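You operate a simulated robot arm through the tools that you are given. There is no shell and no other tool.

The job below is to be done with a simulated robot arm. You get a single attempt, and the scene is never put back.

JOB
Get the bender ready: stop dial at 48, length stop at 2 cm, shoe latch locked.
Fine: release the arm, then open the hook.
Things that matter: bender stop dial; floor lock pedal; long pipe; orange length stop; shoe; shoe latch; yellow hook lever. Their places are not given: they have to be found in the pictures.

The check looks at the end state, three seconds after you hand in, the way a careful person would. Anything else that was tipped, shoved, dropped, spilled or broken makes it a failure.

ROBOT AND FRAMES
A 7-joint arm with a two-finger parallel gripper, fixed in place. Base frame: the origin is at the foot of the arm, x ahead of it, y to its left, z up. Units: mm, rad, N and s.
With the tool pointing down near the work surface it reaches from about 440 to 900 mm from the base axis. Its first joint turns from -0.297 to 2.199 rad. Payload 1.57 kg.
Tool frame: the origin (TCP) lies between the finger pads and is the grasp point; the fingertips stand 30 mm ahead of it; z points along the fingers, y is the line along which they close. The gripper opens to 80 mm. The fingers are 17 mm wide and 12 mm thick; the gripper's body (40 by 82 mm) begins 80 mm behind the TCP.
Orientation is that of the tool frame in the base frame, as [roll, pitch, yaw] about the fixed x, y, z axes, in that order (R = Rz(yaw) Ry(pitch) Rx(roll)). With the fingers straight down and closing along the base's y, the tool's x points along the base's -x, its y along +y and its z along -z.

CONTROLS
- The arm moves only by the tool drive_tool. Its argument "targets" is a list of rows, each a list of 6 numbers: the shift along the base's x, y, z in units of 40 mm (1.0 is 40 mm), then the turn, a rotation vector about the base's x, y, z in units of 8 degrees (1.0 is 8 degrees). In form: [[dx, dy, dz, ax, ay, az], ...]. A call has 1 to 20 rows; each row shifts and turns the commanded pose from where the row before left it. "jaw" is the opening, from 0 (shut) to 1 (fully open), set as the call begins (left out, the last holds). A call with a number of a shift or a turn outside -1 to 1 is refused whole. A row lasts 0.2 s, in which the tool goes at most 50 mm and 0.15 rad; a call with a longer step from one row to the next is refused whole, and so is a gripper value outside its range. Where a pose cannot be reached the arm comes as near as it can. A force on the tool above 40 N (or 10 N above the force at the start of the call, whichever is more), or a blocked arm, ends the call early, and 0.2 s more pass. The fingers move at their own pace (about 45 mm/s each) and stop on an object; they squeeze with about 25 N. The grip force told is the motor's: it shows also when the fingers shut on nothing. Time passes only in rows, and 0.2 s behind the last, so rows that do not move let the fingers close. The reply holds the time, the measured pose of the TCP, the force on the tool along the base axes, the opening and the grip force, in the units named above and with some noise, with the torque about the TCP (base axes, N m) and any sound that the robot's microphone picked up.
- Cameras (640 x 400 px; columns grow to the right, rows downward): "scene" is fixed at [400.4, 500.6, 1477.3]; the picture's right is [-0.95, -0.33, 0.00], its down [-0.11, 0.33, -0.94] and it looks along [0.30, -0.89, -0.35] (base axes); focal length 348 px, centre (320, 200). "wrist" rides on the gripper at [72, -7, -122] in the tool frame; the picture's right is [0.09, 1.00, 0.00], its down [-0.84, 0.08, -0.54] and it looks along [-0.54, 0.05, 0.84] (tool axes); focal length 238 px, centre (320, 200).
- grab_frame(camera): a new picture of that camera. The clock stands still meanwhile.
- lift_body(by): slides the trunk up (or, below 0, down) by that many mm; the arm rides with it, the base frame stays. It gives what a move gives, with no picture.
- probe_pixels(camera, pixels): for up to 12 pixels [column, row] of the newest picture of that camera ("zoom" is the newest enlarged one), the place [x, y, z] in the base frame of the surface seen there, good to about 2 mm. The clock stands still meanwhile.
- zoom(camera, box): a new picture of the part [left, top, right, bottom] of that camera's present view, enlarged. The clock stands still meanwhile.
- finish_job(): hands the job in; it is judged then, once.

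Unless the task says otherwise, let go and move clear before handing in.

The tools are called after "Call:" by a JSON object that holds its "name" and its "arguments". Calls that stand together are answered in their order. drive_tool: Moves the arm, as the interface text tells. Its arguments: {"type":"object","properties":{"targets":{"type":"array","items":{"type":"array","items":{"type":"number"}}},"jaw":{"type":"number"}},"required":["targets"]} The other tools are called the same way: lift_body (by) slides the trunk up or down; grab_frame (camera) takes a picture; probe_pixels (camera, pixels) gives the place of the surface under pixels of a picture; zoom (camera, box) takes an enlarged picture of a part of a camera's view; finish_job () hands the job in.

At the start:

```text
clock: 0.0
ee_pos: [707.8, -35.2, 1217.9]
ee_rot: [-3.141, 0.0, -3.141]
force: [-0.5, 0.0, 0.9]
torque: [0.0, 0.03, 0.01]
finger_gap: 80.1
grip_force: 0.0
trunk travel left (down, up): [-725.0, 65.0]
```

scene: 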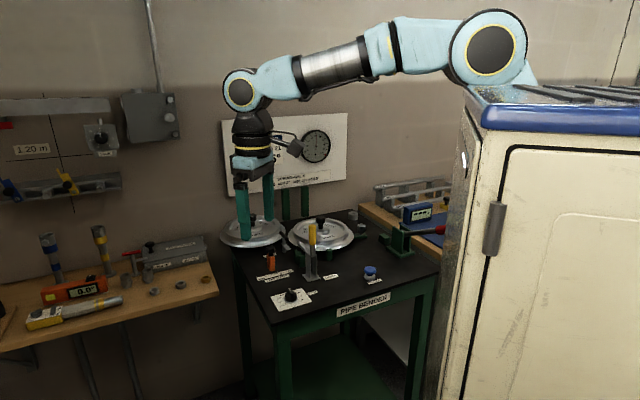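
wrist: 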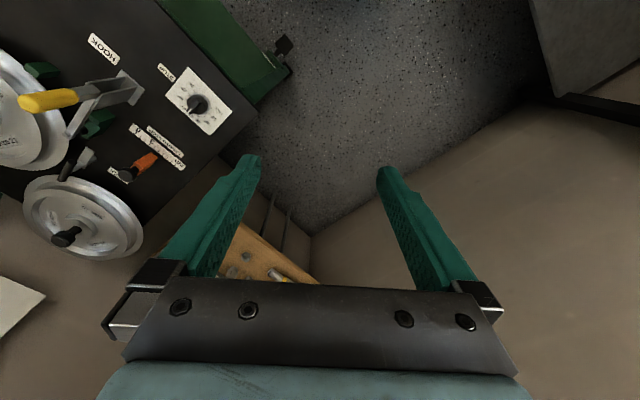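

The scene picture shows the pipe bender table around pixels (230-440, 210-320) with the dial, orange stop, yellow hook and discs. I'll zoom in to see the details before moving.

Call:
{"name": "zoom", "arguments": {"camera": "scene", "box": [220, 200, 440, 330]}}

Call:
{"name": "zoom", "arguments": {"camera": "wrist", "box": [0, 0, 320, 260]}}

Call:
{"name": "zoom", "arguments": {"camera": "scene", "box": [210, 100, 360, 200]}}

```text
2.91 times, centred on (330, 265) of scene
```

zoom: 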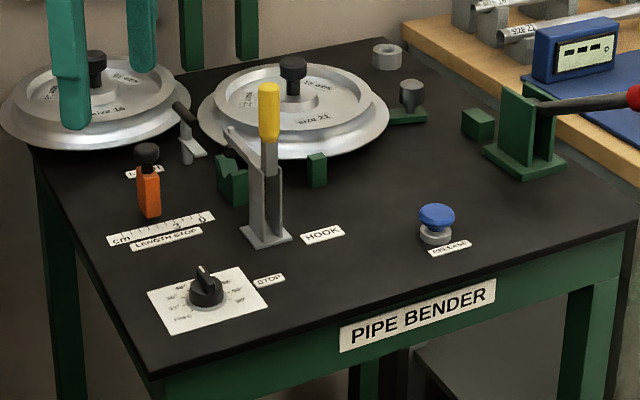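

```text
1.54 times, centred on (160, 130) of wrist
```

zoom: 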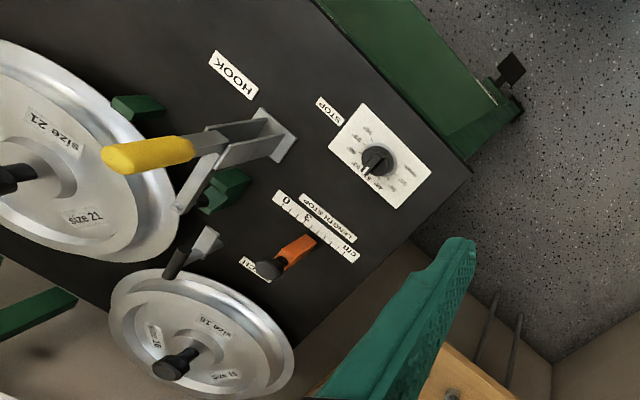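

```text
4.00 times, centred on (285, 150) of scene
```

zoom: 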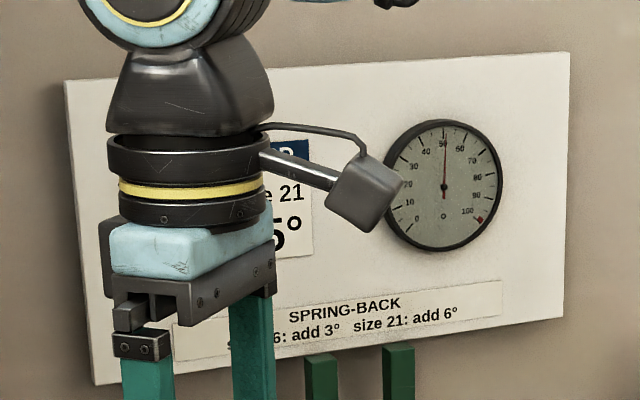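

The zooms show the dial plate at (205,295), a length-stop scale at (160,230), a yellow lever at (268,110) and a blue button at (437,220). I'll zoom tighter on each of them to read labels and states.

Call:
{"name": "zoom", "arguments": {"camera": "scene", "box": [255, 265, 335, 315]}}

Call:
{"name": "zoom", "arguments": {"camera": "scene", "box": [340, 250, 420, 300]}}

Call:
{"name": "zoom", "arguments": {"camera": "scene", "box": [370, 170, 466, 260]}}

Call:
{"name": "zoom", "arguments": {"camera": "scene", "box": [0, 80, 230, 360]}}

Call:
{"name": "zoom", "arguments": {"camera": "scene", "box": [250, 225, 330, 275]}}

Call:
{"name": "zoom", "arguments": {"camera": "wrist", "box": [150, 50, 250, 140]}}

Call:
{"name": "zoom", "arguments": {"camera": "wrist", "box": [80, 110, 200, 200]}}

Call:
{"name": "zoom", "arguments": {"camera": "scene", "box": [220, 290, 460, 400]}}

```text
8.00 times, centred on (295, 290) of scene
```

zoom: 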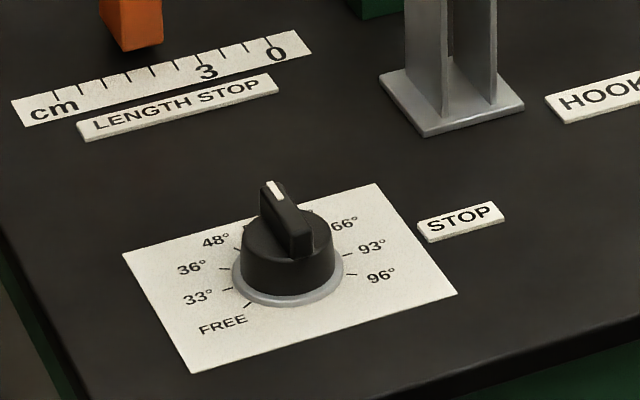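

```text
8.00 times, centred on (380, 275) of scene
```

zoom: 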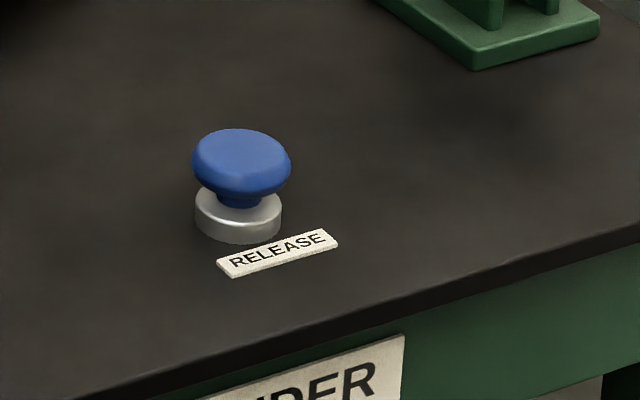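

```text
4.44 times, centred on (418, 215) of scene
```

zoom: 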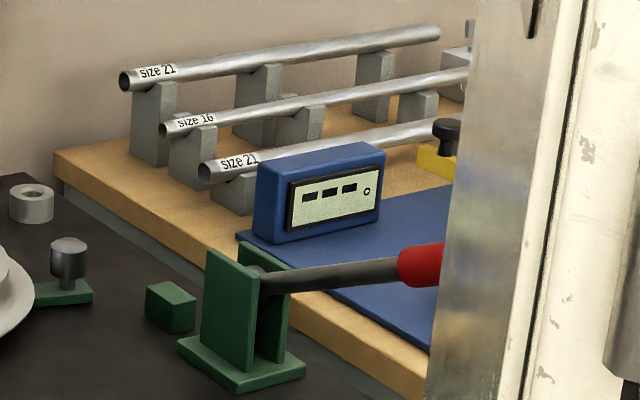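

```text
1.43 times, centred on (115, 220) of scene
```

zoom: 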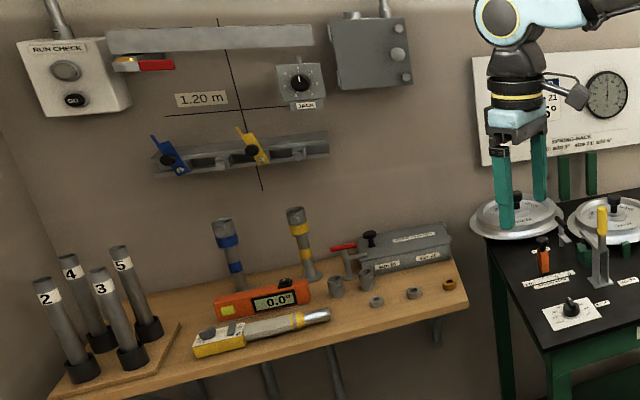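

```text
8.00 times, centred on (290, 250) of scene
```

zoom: 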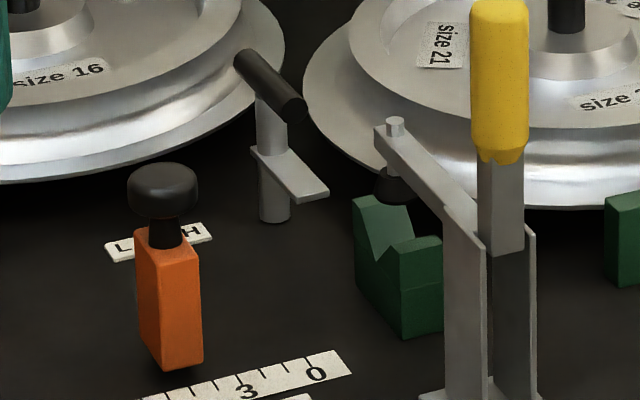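

```text
4.44 times, centred on (200, 95) of wrist
```

zoom: 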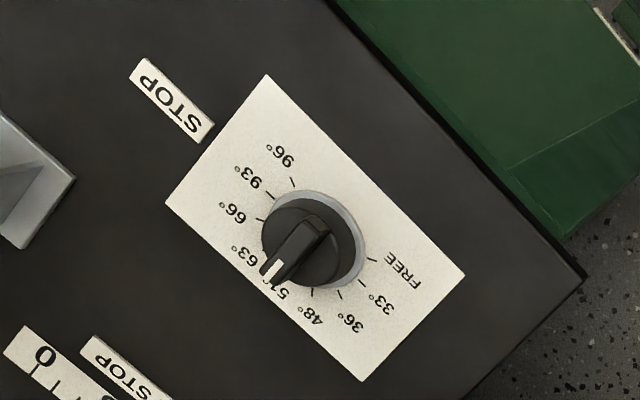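

```text
4.44 times, centred on (140, 155) of wrist
```

zoom: 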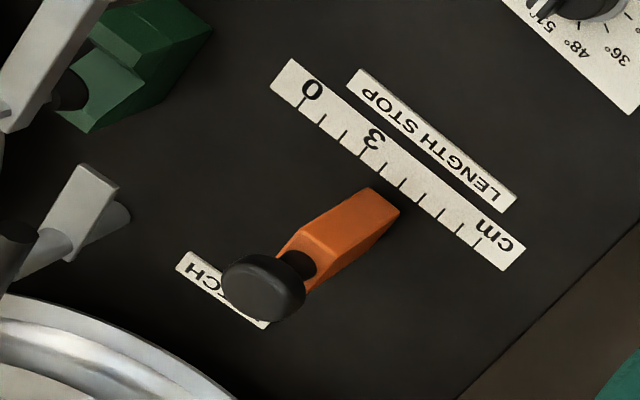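

```text
2.67 times, centred on (340, 345) of scene
```

zoom: 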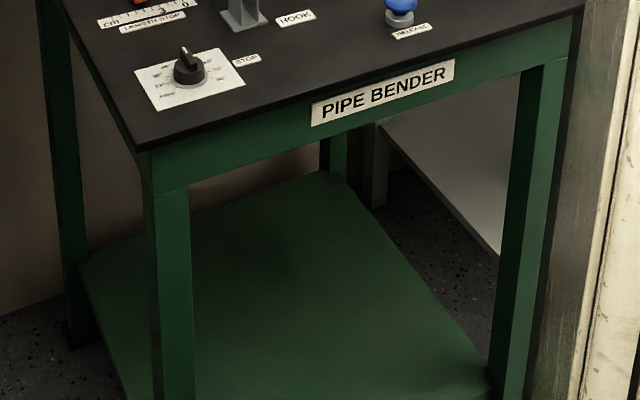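

The dial's pointer sits at about 51–63 in the wrist zoom, the orange stop reads about 5–6 cm, and the latch handle stands beside the size-16 shoe. I'll probe the positions of the main parts in both views.

Call:
{"name": "grab_frame", "arguments": {"camera": "scene"}}

Call:
{"name": "grab_frame", "arguments": {"camera": "wrist"}}

Call:
{"name": "probe_pixels", "arguments": {"camera": "scene", "pixels": [[291, 293], [312, 225], [312, 240], [370, 270], [271, 258], [271, 246], [283, 235], [285, 247], [436, 230], [398, 245], [310, 277], [345, 295]]}}

Call:
{"name": "probe_pixels", "arguments": {"camera": "wrist", "pixels": [[197, 104], [50, 101], [135, 90], [147, 160], [126, 175], [90, 157], [66, 236], [283, 45], [15, 142], [200, 130], [220, 60], [250, 30]]}}

Call:
{"name": "probe_pixels", "arguments": {"camera": "scene", "pixels": [[283, 240], [287, 244], [250, 238], [321, 233], [319, 220], [393, 265], [440, 240], [300, 245], [292, 300], [405, 190], [410, 200], [430, 190]]}}

```text
taken
```

scene: 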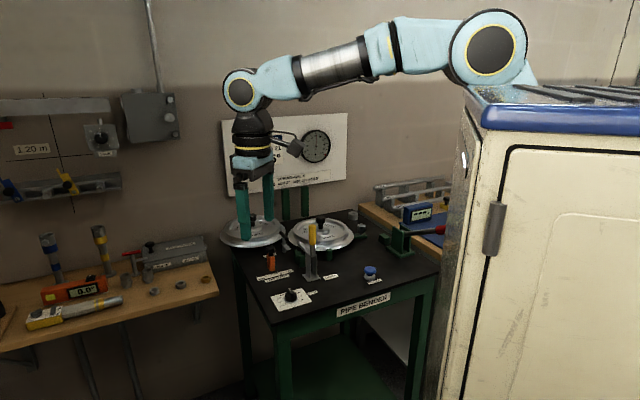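

```text
taken
```

wrist: 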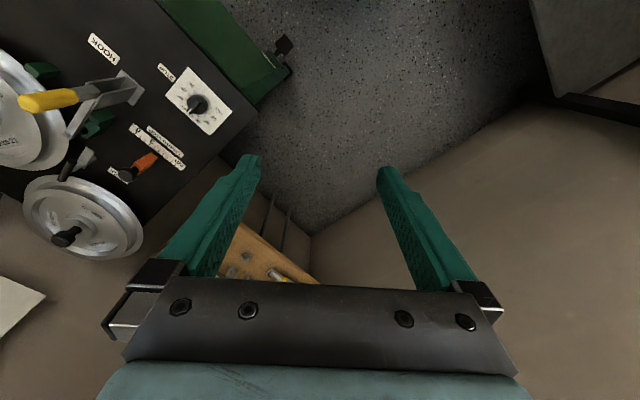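

```text
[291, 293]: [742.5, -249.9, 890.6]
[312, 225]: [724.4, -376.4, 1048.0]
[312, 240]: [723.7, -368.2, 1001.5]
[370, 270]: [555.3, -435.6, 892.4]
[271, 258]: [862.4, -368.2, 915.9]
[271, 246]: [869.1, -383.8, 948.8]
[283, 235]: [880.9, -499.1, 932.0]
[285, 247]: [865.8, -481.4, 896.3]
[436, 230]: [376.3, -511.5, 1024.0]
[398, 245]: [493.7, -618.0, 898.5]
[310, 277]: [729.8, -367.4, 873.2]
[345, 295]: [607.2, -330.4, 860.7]
```

```text
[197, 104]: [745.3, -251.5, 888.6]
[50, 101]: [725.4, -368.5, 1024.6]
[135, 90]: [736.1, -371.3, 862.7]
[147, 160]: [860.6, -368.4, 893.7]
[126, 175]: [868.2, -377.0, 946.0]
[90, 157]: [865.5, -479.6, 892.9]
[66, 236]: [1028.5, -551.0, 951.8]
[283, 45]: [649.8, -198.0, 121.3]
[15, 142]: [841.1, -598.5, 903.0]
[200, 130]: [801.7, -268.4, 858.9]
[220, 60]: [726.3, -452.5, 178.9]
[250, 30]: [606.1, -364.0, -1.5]
```

```text
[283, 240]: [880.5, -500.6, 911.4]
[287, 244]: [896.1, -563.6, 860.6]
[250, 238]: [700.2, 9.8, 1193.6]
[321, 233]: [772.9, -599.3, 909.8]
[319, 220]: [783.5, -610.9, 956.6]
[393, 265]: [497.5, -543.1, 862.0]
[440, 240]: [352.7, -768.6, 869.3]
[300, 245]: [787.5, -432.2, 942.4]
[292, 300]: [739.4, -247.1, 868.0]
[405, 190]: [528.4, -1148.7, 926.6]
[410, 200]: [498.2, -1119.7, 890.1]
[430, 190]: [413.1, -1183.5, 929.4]
```

Table top is at z≈860, with the hook, stop, latch and button all to the right of the first joint's range; the floor pedal is at about (650,-198,121). I'll zoom into the pedal and other areas for detail.

Call:
{"name": "zoom", "arguments": {"camera": "wrist", "box": [230, 10, 330, 90]}}

Call:
{"name": "zoom", "arguments": {"camera": "wrist", "box": [0, 40, 130, 130]}}

Call:
{"name": "zoom", "arguments": {"camera": "scene", "box": [280, 205, 380, 265]}}

Call:
{"name": "zoom", "arguments": {"camera": "scene", "box": [220, 205, 300, 255]}}

Call:
{"name": "zoom", "arguments": {"camera": "wrist", "box": [40, 120, 140, 200]}}

```text
5.00 times, centred on (280, 50) of wrist
```

zoom: 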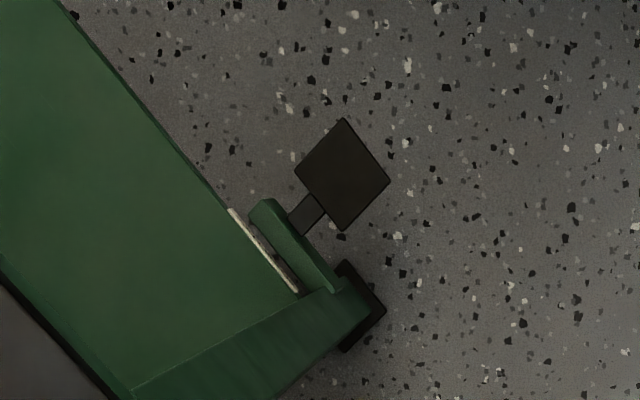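

```text
4.44 times, centred on (65, 85) of wrist
```

zoom: 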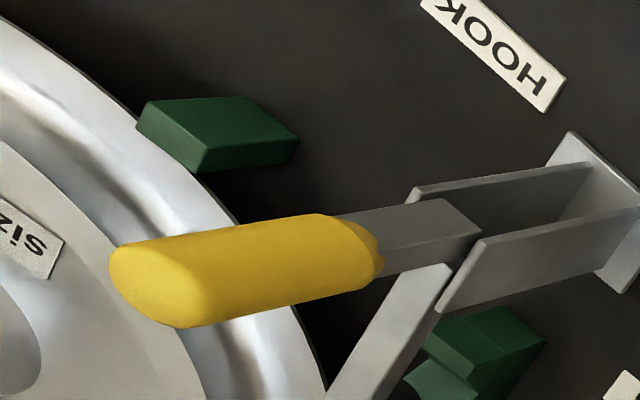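

```text
6.40 times, centred on (330, 235) of scene
```

zoom: 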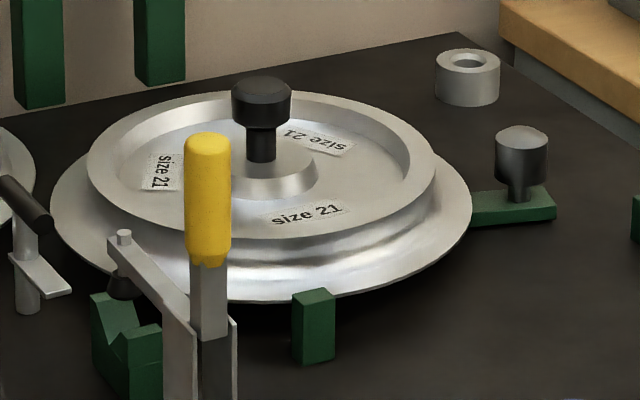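

```text
8.00 times, centred on (260, 230) of scene
```

zoom: 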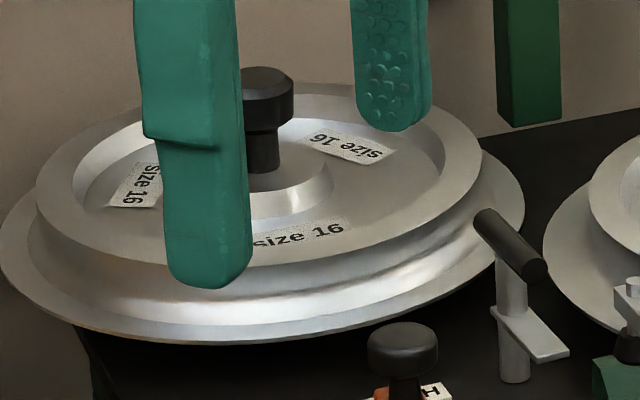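

```text
5.00 times, centred on (90, 160) of wrist
```

zoom: 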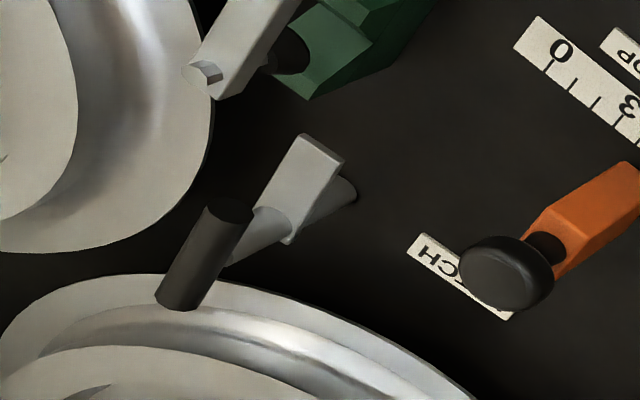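

The bench carries the size-21 shoe at about (783,-610), the latch post beside it at (866,-481), and the hook's clamp arm lies over the V block. I'll move the arm a little toward the bench at safe height to get a better wrist view and test reach.

Call:
{"name": "drive_tool", "arguments": {"targets": [[-0.7, -0.8, 0.2, 0, 0, 0], [-0.7, -0.8, 0.2, 0, 0, 0], [-0.7, -0.8, 0.2, 0, 0, 0], [-0.3, -0.8, 0, 0, 0, 0], [0, -0.8, 0, 0, 0, 0], [0, 0, 0, 0, 0, 0]], "jaw": 0}}

Call:
{"name": "grab_frame", "arguments": {"camera": "wrist"}}

Call:
{"name": "grab_frame", "arguments": {"camera": "scene"}}

```text
clock: 1.4
ee_pos: [612.4, -195.6, 1241.5]
ee_rot: [3.139, 0.0, -3.141]
force: [-0.1, 0.4, -0.1]
torque: [0.0, -0.02, -0.02]
finger_gap: 0.0
grip_force: 21.6
trunk travel left (down, up): [-725.0, 65.0]
```

```text
taken
```

wrist: 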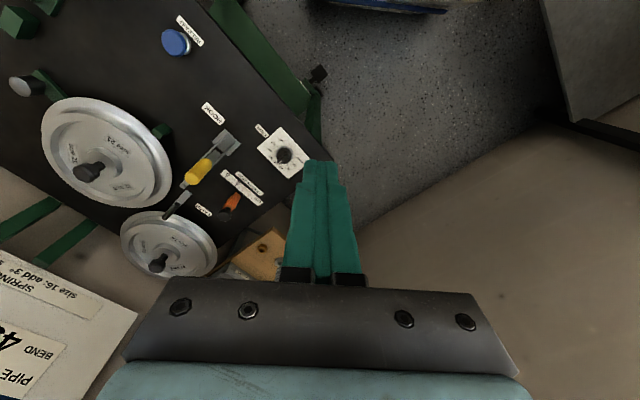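

```text
taken
```

scene: 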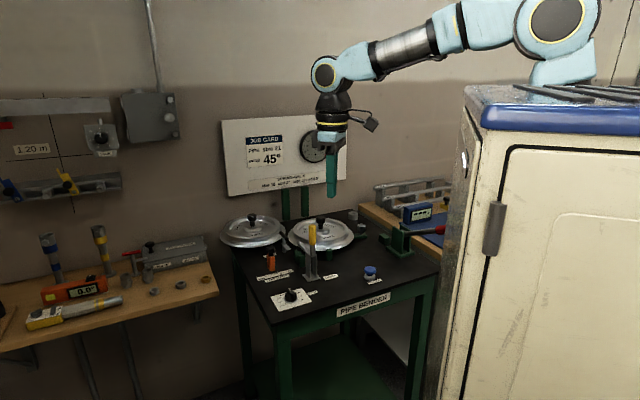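

The arm reached y=-196 fine, and the job card (250,150 in scene) is now visible. I'll zoom into the card, the dial and the latch area.

Call:
{"name": "zoom", "arguments": {"camera": "scene", "box": [220, 110, 350, 200]}}

Call:
{"name": "zoom", "arguments": {"camera": "wrist", "box": [160, 100, 320, 240]}}

Call:
{"name": "zoom", "arguments": {"camera": "wrist", "box": [240, 110, 320, 180]}}

Call:
{"name": "zoom", "arguments": {"camera": "wrist", "box": [270, 40, 370, 120]}}

Call:
{"name": "zoom", "arguments": {"camera": "wrist", "box": [0, 0, 260, 180]}}

```text
4.44 times, centred on (285, 155) of scene
```

zoom: 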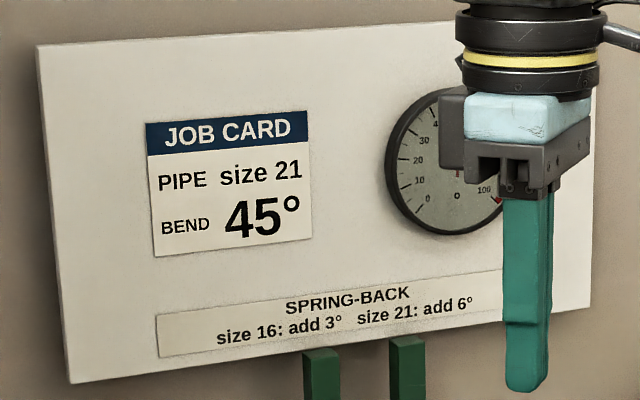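

```text
2.86 times, centred on (240, 170) of wrist
```

zoom: 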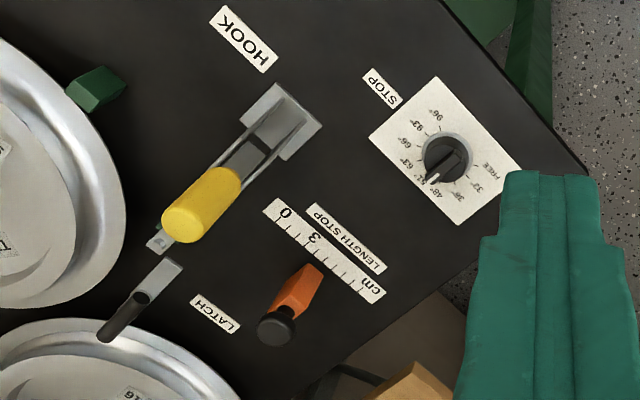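

```text
5.71 times, centred on (280, 145) of wrist
```

zoom: 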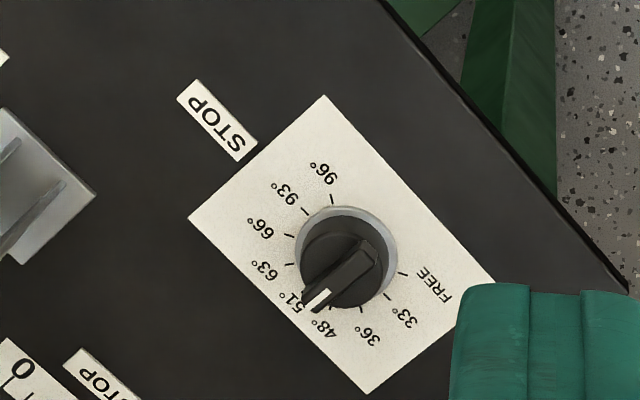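

```text
5.00 times, centred on (320, 80) of wrist
```

zoom: 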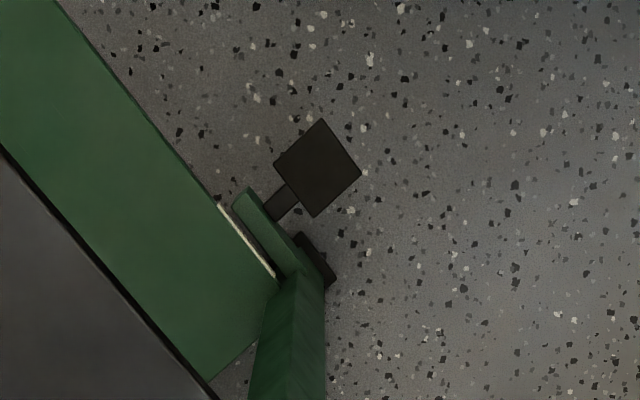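

```text
2.22 times, centred on (130, 90) of wrist
```

zoom: 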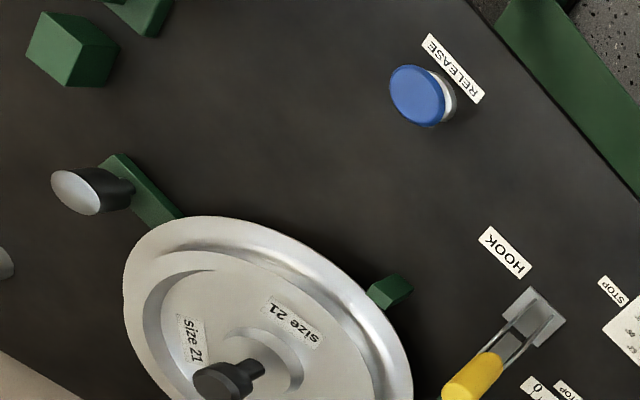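

The dial pointer is on 51 with detent marks 33/36/48/51/63…; the floor pedal hangs off the front-left leg at (320,75). I'll probe the cabinet, bench edges and pedal to understand clearances.

Call:
{"name": "probe_pixels", "arguments": {"camera": "scene", "pixels": [[560, 60], [550, 115], [520, 100], [500, 230], [470, 200], [560, 20], [420, 50], [560, 300], [450, 300], [600, 40], [470, 110], [630, 90]]}}

Call:
{"name": "probe_pixels", "arguments": {"camera": "wrist", "pixels": [[319, 73], [315, 78], [323, 91], [310, 95], [175, 42], [215, 20], [250, 60], [290, 110], [305, 170], [228, 178], [258, 200], [310, 130]]}}

Call:
{"name": "probe_pixels", "arguments": {"camera": "scene", "pixels": [[275, 322], [436, 272], [340, 310], [285, 370], [245, 290], [237, 255], [430, 350], [350, 350], [275, 335], [386, 296], [350, 208], [300, 215]]}}

```text
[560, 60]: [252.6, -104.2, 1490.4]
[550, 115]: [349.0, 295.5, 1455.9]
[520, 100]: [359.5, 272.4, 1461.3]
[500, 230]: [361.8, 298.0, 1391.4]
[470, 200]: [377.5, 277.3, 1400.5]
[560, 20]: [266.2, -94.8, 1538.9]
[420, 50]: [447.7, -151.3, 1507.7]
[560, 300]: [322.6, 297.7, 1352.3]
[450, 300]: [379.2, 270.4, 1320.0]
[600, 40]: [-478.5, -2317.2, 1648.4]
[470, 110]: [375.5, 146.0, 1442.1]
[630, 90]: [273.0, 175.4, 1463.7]
```

```text
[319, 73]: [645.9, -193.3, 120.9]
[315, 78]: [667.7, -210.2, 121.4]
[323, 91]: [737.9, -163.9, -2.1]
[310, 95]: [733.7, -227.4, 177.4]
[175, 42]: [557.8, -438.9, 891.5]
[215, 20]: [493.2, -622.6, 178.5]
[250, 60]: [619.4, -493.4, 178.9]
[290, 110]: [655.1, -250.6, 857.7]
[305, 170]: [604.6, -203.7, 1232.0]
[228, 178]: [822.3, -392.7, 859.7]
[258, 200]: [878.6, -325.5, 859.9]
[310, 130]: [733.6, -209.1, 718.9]
```

```text
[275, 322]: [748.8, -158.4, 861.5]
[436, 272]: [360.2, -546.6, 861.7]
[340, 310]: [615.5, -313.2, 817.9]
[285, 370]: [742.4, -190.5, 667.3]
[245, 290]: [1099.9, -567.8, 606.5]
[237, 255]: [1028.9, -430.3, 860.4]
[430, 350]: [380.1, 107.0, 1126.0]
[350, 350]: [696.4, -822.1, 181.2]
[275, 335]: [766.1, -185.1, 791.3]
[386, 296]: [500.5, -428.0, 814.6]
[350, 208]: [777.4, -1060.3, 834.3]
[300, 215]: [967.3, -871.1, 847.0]
```

The bench is turned 45° (front edge from (749,-158) to (360,-547)), with the pedal in front of its left leg near the floor. I'll swing the camera to face the bench front and lower the trunk to read the pedal's state and label.

Call:
{"name": "drive_tool", "arguments": {"targets": [[-0.4, 0.6, 0, 0, 0, -1], [-0.4, 0.6, 0, 0, 0, -1], [-0.4, 0.6, 0, 0, 0, -1], [-0.4, 0.6, 0, 0, 0, -1], [-0.4, 0.6, 0, 0, 0, -1], [0, 0, 0, 0, 0, -0.6], [0, 0, 0, 0, 0, 0]]}}

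Call:
{"name": "grab_frame", "arguments": {"camera": "wrist"}}

Call:
{"name": "grab_frame", "arguments": {"camera": "scene"}}

```text
clock: 3.0
ee_pos: [531.5, -73.6, 1243.4]
ee_rot: [3.141, 0.0, 2.358]
force: [0.2, -0.5, 0.8]
torque: [0.0, 0.03, -0.01]
finger_gap: 0.1
grip_force: 21.5
trunk travel left (down, up): [-725.0, 65.0]
```

```text
taken
```

wrist: 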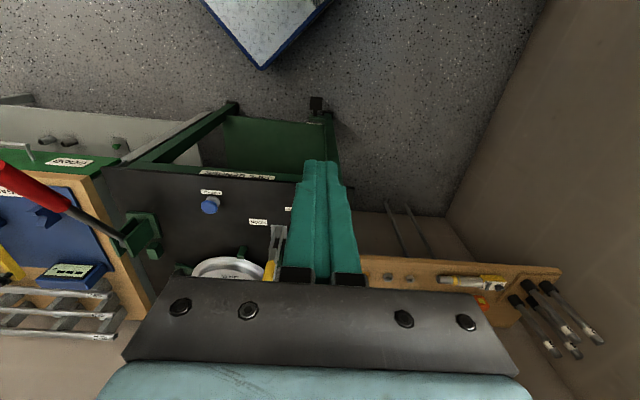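

```text
taken
```

scene: 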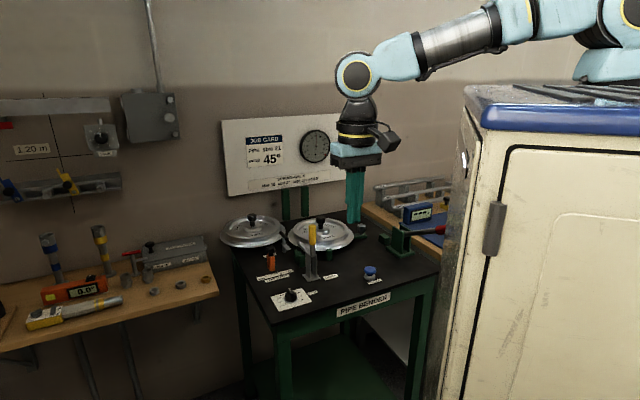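

The bench and its red-handled bending arm (60,205) are visible, plus the floor pedal at (316,103). I'll probe the arm lever and surroundings before lowering the trunk.

Call:
{"name": "probe_pixels", "arguments": {"camera": "wrist", "pixels": [[5, 175], [65, 205], [100, 232], [140, 235], [316, 103], [265, 30], [262, 66], [205, 5], [230, 175], [30, 150], [115, 145], [60, 190]]}}

Call:
{"name": "zoom", "arguments": {"camera": "wrist", "box": [0, 80, 340, 300]}}

Call:
{"name": "zoom", "arguments": {"camera": "wrist", "box": [280, 80, 360, 150]}}

```text
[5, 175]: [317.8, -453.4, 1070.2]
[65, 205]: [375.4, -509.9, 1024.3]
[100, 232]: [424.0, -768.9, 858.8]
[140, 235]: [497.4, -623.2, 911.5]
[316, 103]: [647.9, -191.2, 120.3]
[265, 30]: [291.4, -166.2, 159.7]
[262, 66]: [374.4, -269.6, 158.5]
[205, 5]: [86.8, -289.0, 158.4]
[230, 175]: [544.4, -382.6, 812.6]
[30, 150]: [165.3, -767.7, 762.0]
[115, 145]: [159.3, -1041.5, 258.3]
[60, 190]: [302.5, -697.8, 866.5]
```

```text
1.82 times, centred on (170, 190) of wrist
```

zoom: 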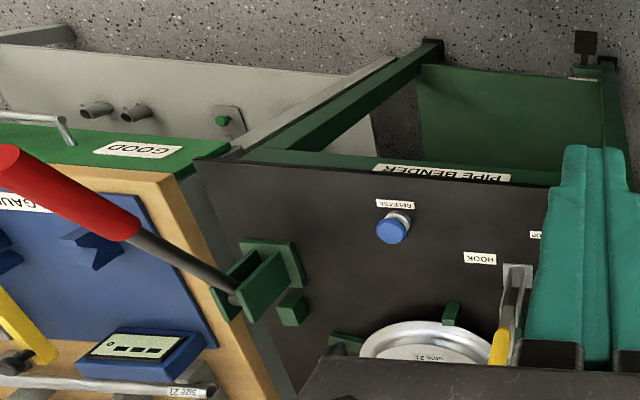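

```text
5.71 times, centred on (320, 115) of wrist
```

zoom: 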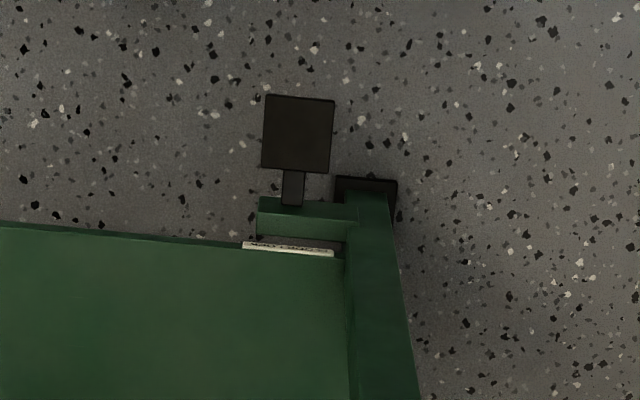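

The pedal and its label at (316,103) are too small to read, and the red bending-arm lever reaches from (497,-623,911) up to about (318,-453,1070). I'll lower the trunk part way to read the pedal label.

Call:
{"name": "lift_body", "arguments": {"by": -200}}

Call:
{"name": "lift_body", "arguments": {"by": -200}}

Call:
{"name": "grab_frame", "arguments": {"camera": "scene"}}

Call:
{"name": "zoom", "arguments": {"camera": "wrist", "box": [220, 60, 420, 200]}}

```text
clock: 5.2
ee_pos: [532.9, -73.7, 1041.5]
ee_rot: [-3.141, 0.0, 2.359]
force: [-0.6, 0.1, -0.1]
torque: [0.01, 0.01, 0.01]
finger_gap: 0.1
grip_force: 21.4
trunk travel left (down, up): [-525.0, 265.0]
```

```text
clock: 7.3
ee_pos: [532.3, -74.0, 840.7]
ee_rot: [3.141, 0.0, 2.362]
force: [-0.2, 0.5, 0.8]
torque: [0.03, 0.0, 0.01]
finger_gap: 0.0
grip_force: 21.1
trunk travel left (down, up): [-325.0, 465.0]
```

```text
taken
```

scene: 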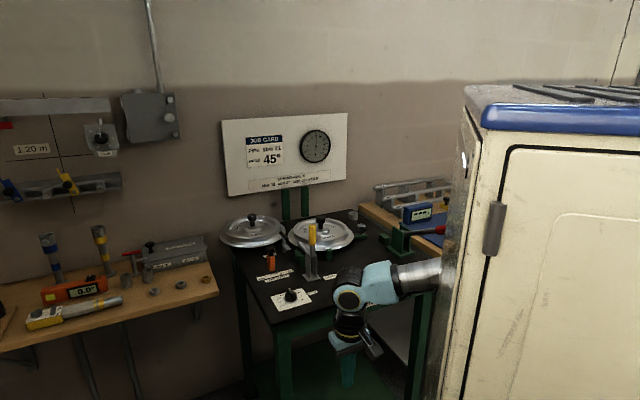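

```text
2.86 times, centred on (320, 130) of wrist
```

zoom: 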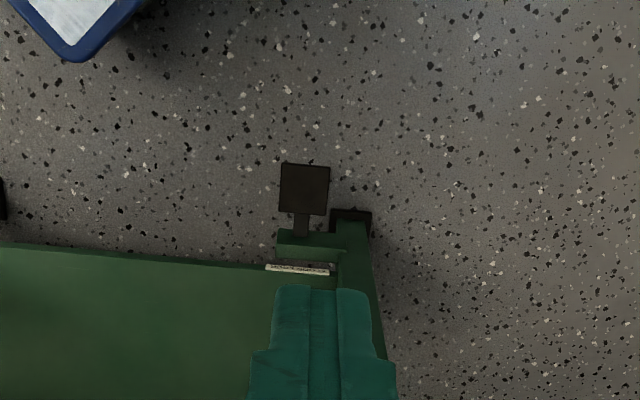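

The lift was free of contact. I'll zoom into the label by the pedal.

Call:
{"name": "zoom", "arguments": {"camera": "wrist", "box": [300, 110, 350, 165]}}

Call:
{"name": "grab_frame", "arguments": {"camera": "wrist"}}

Call:
{"name": "probe_pixels", "arguments": {"camera": "wrist", "pixels": [[326, 120], [326, 132], [326, 138], [326, 143], [343, 135], [324, 154], [318, 153], [332, 154], [319, 118], [334, 118], [319, 133], [334, 133]]}}

```text
7.27 times, centred on (325, 138) of wrist
```

zoom: 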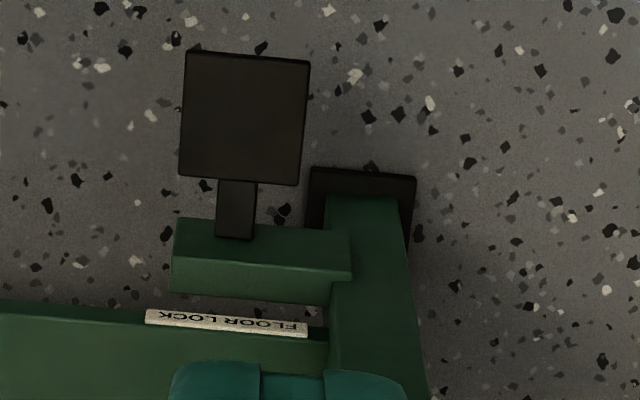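

```text
taken
```

wrist: 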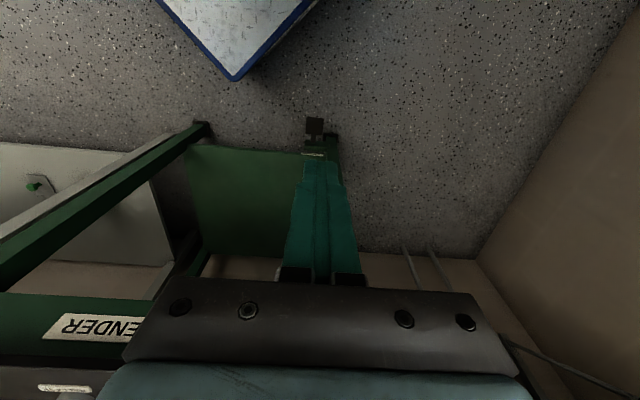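

```text
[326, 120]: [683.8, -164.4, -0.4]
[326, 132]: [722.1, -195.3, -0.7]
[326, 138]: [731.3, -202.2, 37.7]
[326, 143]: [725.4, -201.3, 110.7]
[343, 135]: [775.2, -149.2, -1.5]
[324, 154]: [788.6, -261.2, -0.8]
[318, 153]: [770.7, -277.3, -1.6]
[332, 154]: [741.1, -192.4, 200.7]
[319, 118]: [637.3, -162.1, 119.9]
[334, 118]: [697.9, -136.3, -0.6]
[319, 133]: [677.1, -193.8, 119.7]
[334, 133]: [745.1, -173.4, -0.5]
```

The label reads "FLOOR LOCK" and the pad is level at z≈120, so I can't tell its state from above. I'll swing to look along -y from the front side, then lower for a side view of the pedal and feet.

Call:
{"name": "drive_tool", "arguments": {"targets": [[0.49, 0.31, 0, 0, 0, -0.94], [0.49, 0.31, 0, 0, 0, -0.94], [0.49, 0.31, 0, 0, 0, -0.94], [0.49, 0.31, 0, 0, 0, -0.94], [0.49, 0.31, 0, 0, 0, -0.94], [0.49, 0.31, 0, 0, 0, -0.94], [0, 0, 0, 0, 0, 0]]}}

Call:
{"name": "lift_body", "arguments": {"by": -300}}

Call:
{"name": "grab_frame", "arguments": {"camera": "wrist"}}

Call:
{"name": "grab_frame", "arguments": {"camera": "scene"}}

```text
clock: 8.9
ee_pos: [649.3, 0.6, 842.9]
ee_rot: [-3.141, 0.002, 1.569]
force: [-0.4, -0.6, 0.4]
torque: [-0.01, -0.03, -0.02]
finger_gap: 0.1
grip_force: 20.9
trunk travel left (down, up): [-325.0, 465.0]
```

```text
clock: 11.9
ee_pos: [649.7, 0.8, 542.9]
ee_rot: [3.14, -0.001, 1.573]
force: [-0.5, 1.2, 0.5]
torque: [0.06, 0.01, 0.03]
finger_gap: 0.1
grip_force: 21.2
trunk travel left (down, up): [-25.0, 765.0]
```

```text
taken
```

wrist: 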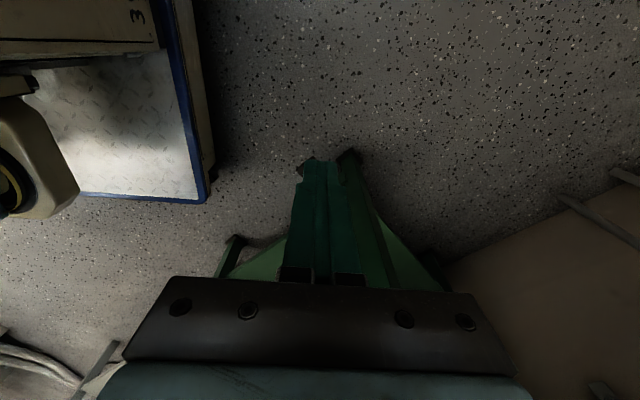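

```text
taken
```

scene: 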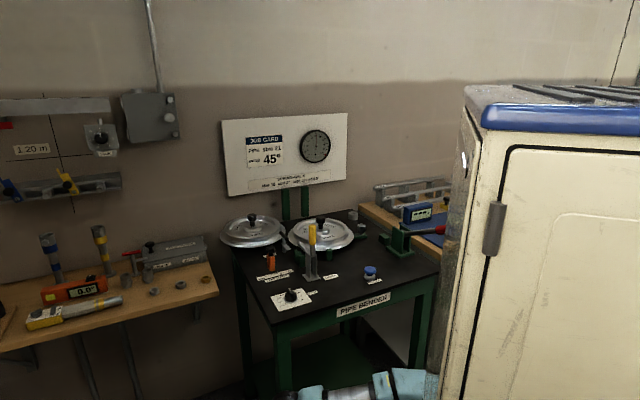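

The fingers hide the pedal from this angle. I'll shift left of it, go lower and tilt the camera up for a flatter side view of the floor lock.

Call:
{"name": "drive_tool", "arguments": {"targets": [[-0.3, 0.1, -0.9, 0, 0, 0], [-0.3, 0.1, -0.9, 0, 0, 0], [-0.3, 0, -0.9, -1, 0, 0], [-0.3, 0, -0.9, -1, 0, 0], [-0.3, 0, -0.9, -1, 0, 0], [-0.3, 0, -0.9, -1, 0, 0], [0, 0, -0.9, 0, 0, 0], [0, 0, -0.9, 0, 0, 0], [0, 0, 0, 0, 0, 0]]}}

Call:
{"name": "grab_frame", "arguments": {"camera": "wrist"}}

```text
clock: 13.9
ee_pos: [576.8, 7.0, 254.3]
ee_rot: [-3.141, 0.558, 1.573]
force: [0.1, -0.9, 1.1]
torque: [-0.04, 0.01, 0.03]
finger_gap: 0.2
grip_force: 21.0
trunk travel left (down, up): [-25.0, 765.0]
```

```text
taken
```

wrist: 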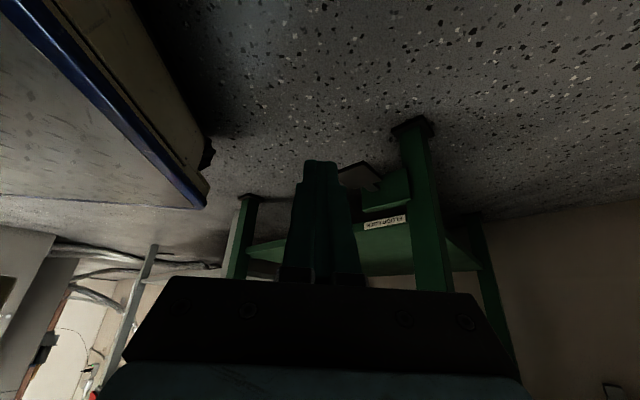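

Call:
{"name": "zoom", "arguments": {"camera": "wrist", "box": [320, 90, 480, 240]}}

Call:
{"name": "probe_pixels", "arguments": {"camera": "wrist", "pixels": [[355, 175], [372, 178], [375, 195], [395, 190], [412, 128], [385, 222], [246, 200], [395, 132], [400, 155], [345, 170], [365, 165], [380, 183]]}}

```text
2.67 times, centred on (400, 165) of wrist
```

zoom: 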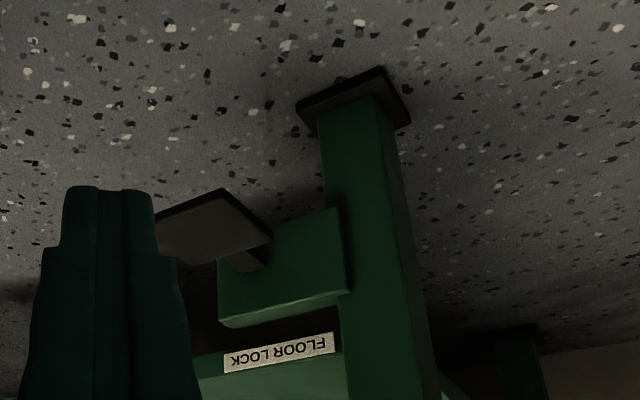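

```text
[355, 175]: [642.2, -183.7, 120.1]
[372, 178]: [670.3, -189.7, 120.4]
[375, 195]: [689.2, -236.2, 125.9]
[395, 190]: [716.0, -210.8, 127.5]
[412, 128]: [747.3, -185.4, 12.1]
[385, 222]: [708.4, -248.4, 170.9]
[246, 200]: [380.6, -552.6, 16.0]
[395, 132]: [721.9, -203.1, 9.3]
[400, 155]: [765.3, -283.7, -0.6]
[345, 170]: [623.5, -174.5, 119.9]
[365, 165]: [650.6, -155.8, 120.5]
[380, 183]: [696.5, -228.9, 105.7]
```

The bench stands on flat pads and the FLOOR LOCK pedal is level/up at z≈120; nothing in the job asks to change it, so I leave it for now. I'll go back up and test whether the arm can reach the bench-top controls as they stand.

Call:
{"name": "drive_tool", "arguments": {"targets": [[0, 0, 0.9, 0, 0, 0], [0, 0, 0.9, 0, 0, 0], [0, 0, 0.9, 1, 0, 0], [0, 0, 0.9, 1, 0, 0], [0, 0, 0.9, 1, 0, 0], [0, 0, 0.9, 1, 0, 0], [0, 0, 0.9, 0, 0, 0], [0, 0, 0.9, 0, 0, 0], [0, 0, 0, 0, 0, 0]]}}

Call:
{"name": "lift_body", "arguments": {"by": 600}}

Call:
{"name": "grab_frame", "arguments": {"camera": "scene"}}

```text
clock: 15.9
ee_pos: [577.2, 6.1, 542.7]
ee_rot: [3.141, -0.001, 1.572]
force: [0.9, -0.7, 0.9]
torque: [-0.02, -0.03, -0.01]
finger_gap: 0.0
grip_force: 21.5
trunk travel left (down, up): [-25.0, 765.0]
```

```text
refused: 600 is not a number from -400 to 400
```

```text
taken
```

scene: 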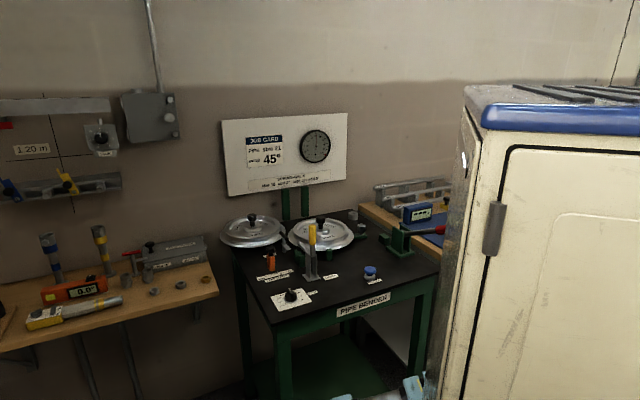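

The lift is limited to 400 per call. I'll raise in two steps and then look down over the bench.

Call:
{"name": "lift_body", "arguments": {"by": 400}}

Call:
{"name": "lift_body", "arguments": {"by": 200}}

Call:
{"name": "grab_frame", "arguments": {"camera": "wrist"}}

Call:
{"name": "grab_frame", "arguments": {"camera": "scene"}}

```text
clock: 19.8
ee_pos: [576.8, 7.5, 942.3]
ee_rot: [3.14, 0.001, 1.572]
force: [0.3, 0.0, -0.1]
torque: [-0.01, 0.0, 0.03]
finger_gap: 0.0
grip_force: 21.0
trunk travel left (down, up): [-425.0, 365.0]
```

```text
clock: 21.9
ee_pos: [577.5, 7.1, 1142.2]
ee_rot: [3.141, -0.001, 1.572]
force: [0.6, 0.4, 0.1]
torque: [0.04, 0.01, 0.01]
finger_gap: 0.1
grip_force: 21.2
trunk travel left (down, up): [-625.0, 165.0]
```

```text
taken
```

wrist: 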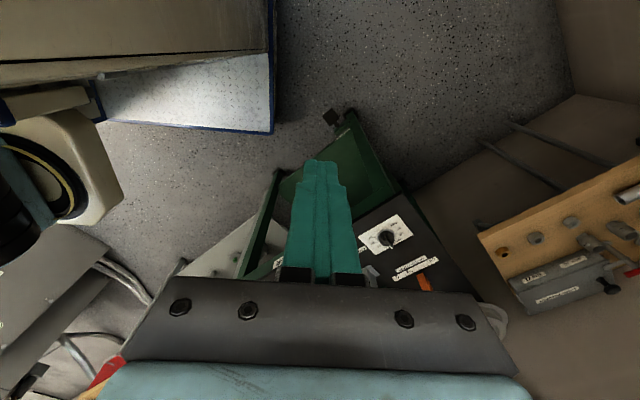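

```text
taken
```

scene: 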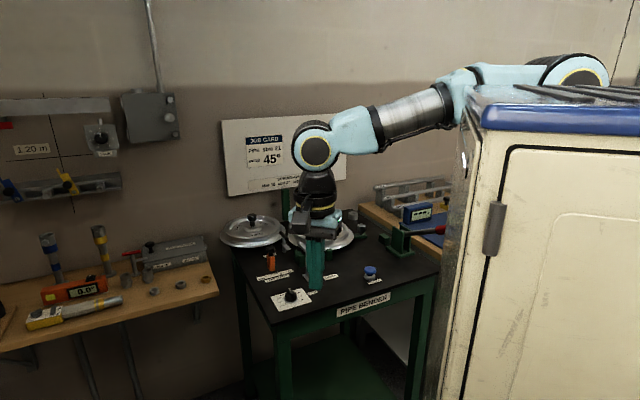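

I'm back at z≈1142 with clear air. I'll turn to face the bench and move toward the release button at about (556,-437) to test reach there at a safe height.

Call:
{"name": "drive_tool", "arguments": {"targets": [[0, -0.9, 0.2, 0, 0, 0.9], [0, -0.9, 0.2, 0, 0, 0.9], [0, -0.9, 0, 0, 0, 0.9], [0, -0.9, 0, 0, 0, 0.9], [0, -0.9, 0, 0, 0, 0.9], [0, -0.9, 0, 0, 0, 0.9], [-0.2, -0.9, 0, 0, 0, 0], [-0.2, -0.9, 0, 0, 0, 0], [0, 0, 0, 0, 0, 0]]}}

Call:
{"name": "grab_frame", "arguments": {"camera": "wrist"}}

Call:
{"name": "grab_frame", "arguments": {"camera": "scene"}}

```text
clock: 23.9
ee_pos: [559.0, -283.7, 1159.4]
ee_rot: [-3.141, 0.002, 2.328]
force: [-0.4, 1.1, -0.3]
torque: [0.03, 0.0, 0.02]
finger_gap: 0.2
grip_force: 21.0
trunk travel left (down, up): [-625.0, 165.0]
```

```text
taken
```

wrist: 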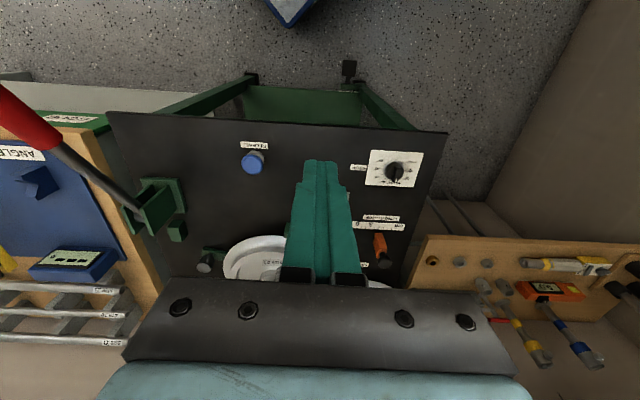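

```text
taken
```

scene: 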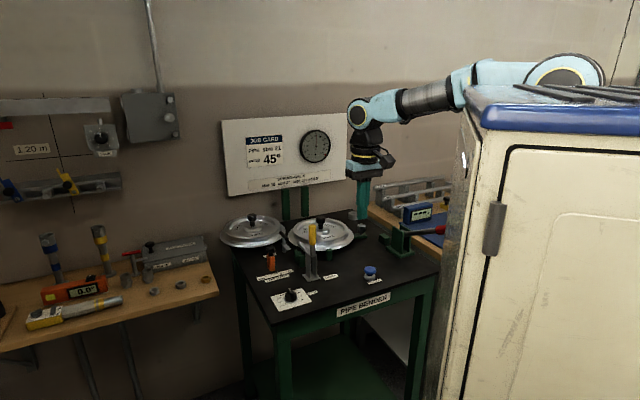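

The arm reaches beyond the joint-1 line, with the button at (253,160), dial at (395,172) and orange stop at (380,247) in the wrist view. I'll probe these and zoom in for states.

Call:
{"name": "zoom", "arguments": {"camera": "wrist", "box": [100, 100, 300, 290]}}

Call:
{"name": "zoom", "arguments": {"camera": "wrist", "box": [330, 130, 450, 290]}}

Call:
{"name": "probe_pixels", "arguments": {"camera": "wrist", "pixels": [[254, 160], [248, 157], [262, 162], [254, 153], [254, 168], [5, 100], [55, 147], [130, 205], [180, 232], [205, 262], [395, 172], [382, 250]]}}

```text
2.11 times, centred on (200, 195) of wrist
```

zoom: 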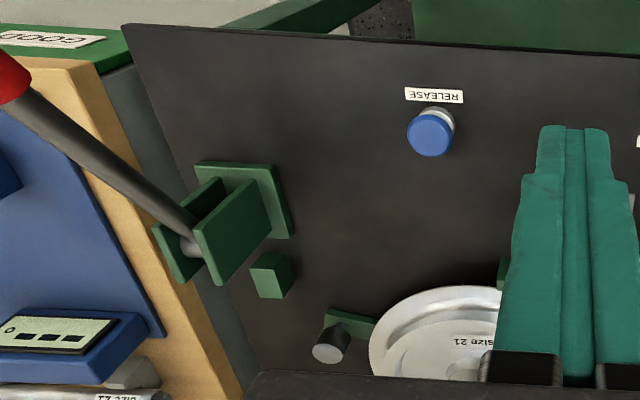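

```text
2.50 times, centred on (390, 210) of wrist
```

zoom: 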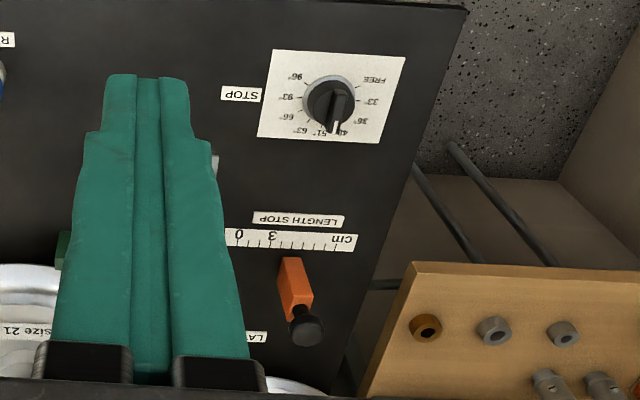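

```text
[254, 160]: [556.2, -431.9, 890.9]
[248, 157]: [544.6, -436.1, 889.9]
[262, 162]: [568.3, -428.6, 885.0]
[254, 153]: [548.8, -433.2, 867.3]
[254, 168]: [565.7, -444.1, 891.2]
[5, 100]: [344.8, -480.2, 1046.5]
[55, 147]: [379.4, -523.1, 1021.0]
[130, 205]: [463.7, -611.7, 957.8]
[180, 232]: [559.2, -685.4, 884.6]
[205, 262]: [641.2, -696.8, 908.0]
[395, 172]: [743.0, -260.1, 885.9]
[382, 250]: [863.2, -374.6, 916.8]
```

The button cap centre is at about (557,-438), top z≈891. I'll move the closed fingertips above it.

Call:
{"name": "drive_tool", "arguments": {"targets": [[0, -0.64, -0.8, 0, 0, 0], [0, -0.64, -0.8, 0, 0, 0], [0, -0.64, -0.8, 0, 0, 0], [0, -0.64, -0.8, 0, 0, 0], [0, -0.64, -0.8, 0, 0, 0], [0, -0.64, -0.8, 0, 0, 0], [0, 0, 0, 0, 0, 0]]}}

Call:
{"name": "grab_frame", "arguments": {"camera": "wrist"}}

Call:
{"name": "grab_frame", "arguments": {"camera": "scene"}}

```text
clock: 25.5
ee_pos: [561.7, -436.9, 967.3]
ee_rot: [3.141, 0.001, 2.327]
force: [-0.1, 1.0, -0.4]
torque: [0.01, 0.02, -0.01]
finger_gap: 0.0
grip_force: 21.3
trunk travel left (down, up): [-625.0, 165.0]
```

```text
taken
```

wrist: 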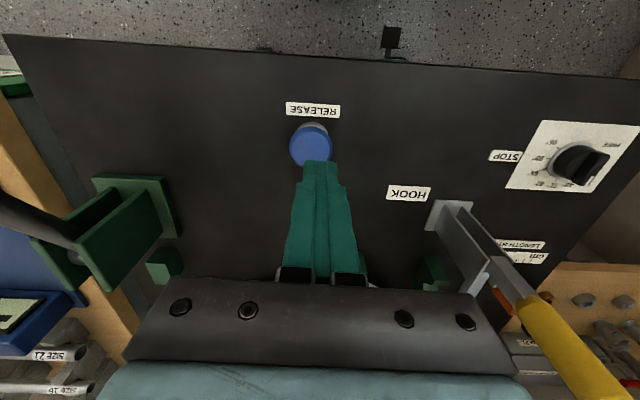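

```text
taken
```

scene: 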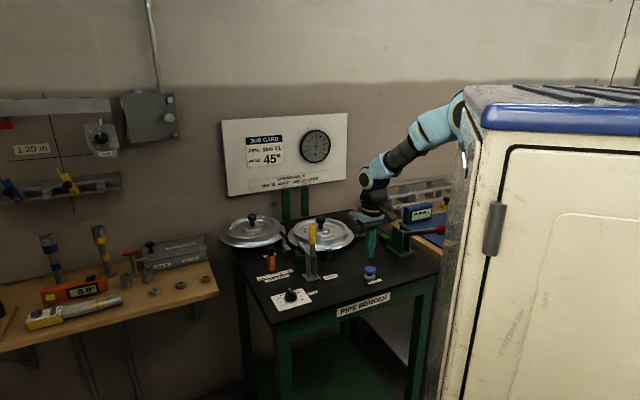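

The fingertips hang above the button at (311,147). I'll probe the button from this closer view to correct position.

Call:
{"name": "probe_pixels", "arguments": {"camera": "wrist", "pixels": [[311, 147], [291, 147], [310, 132], [330, 140], [300, 160], [318, 128], [445, 225], [580, 165], [560, 380], [540, 320], [470, 260], [490, 280]]}}

Call:
{"name": "zoom", "arguments": {"camera": "wrist", "box": [260, 90, 380, 200]}}

Call:
{"name": "zoom", "arguments": {"camera": "wrist", "box": [380, 100, 640, 320]}}

```text
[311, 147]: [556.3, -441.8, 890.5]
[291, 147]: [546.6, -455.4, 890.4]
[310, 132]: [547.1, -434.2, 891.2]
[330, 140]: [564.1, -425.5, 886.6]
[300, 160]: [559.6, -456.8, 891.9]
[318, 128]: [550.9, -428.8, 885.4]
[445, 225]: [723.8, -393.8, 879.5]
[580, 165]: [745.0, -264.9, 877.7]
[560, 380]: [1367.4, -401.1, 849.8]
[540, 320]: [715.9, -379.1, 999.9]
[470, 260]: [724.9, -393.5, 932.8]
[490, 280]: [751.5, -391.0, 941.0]
```

```text
3.64 times, centred on (320, 145) of wrist
```

zoom: 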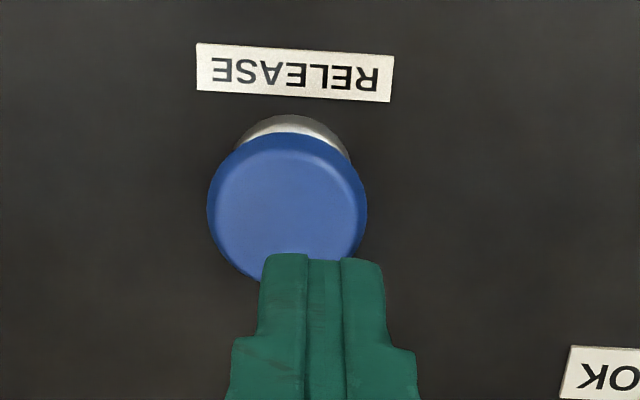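

```text
1.82 times, centred on (510, 210) of wrist
```

zoom: 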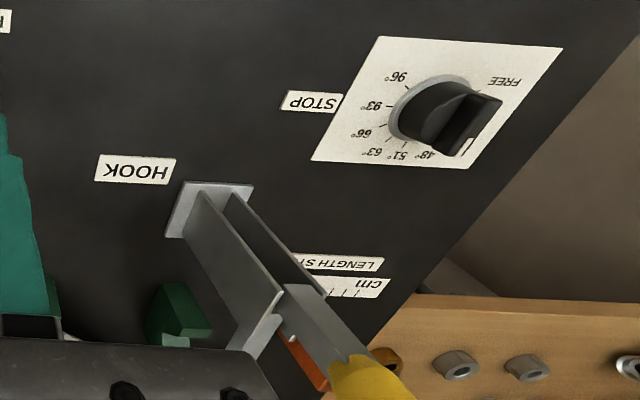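

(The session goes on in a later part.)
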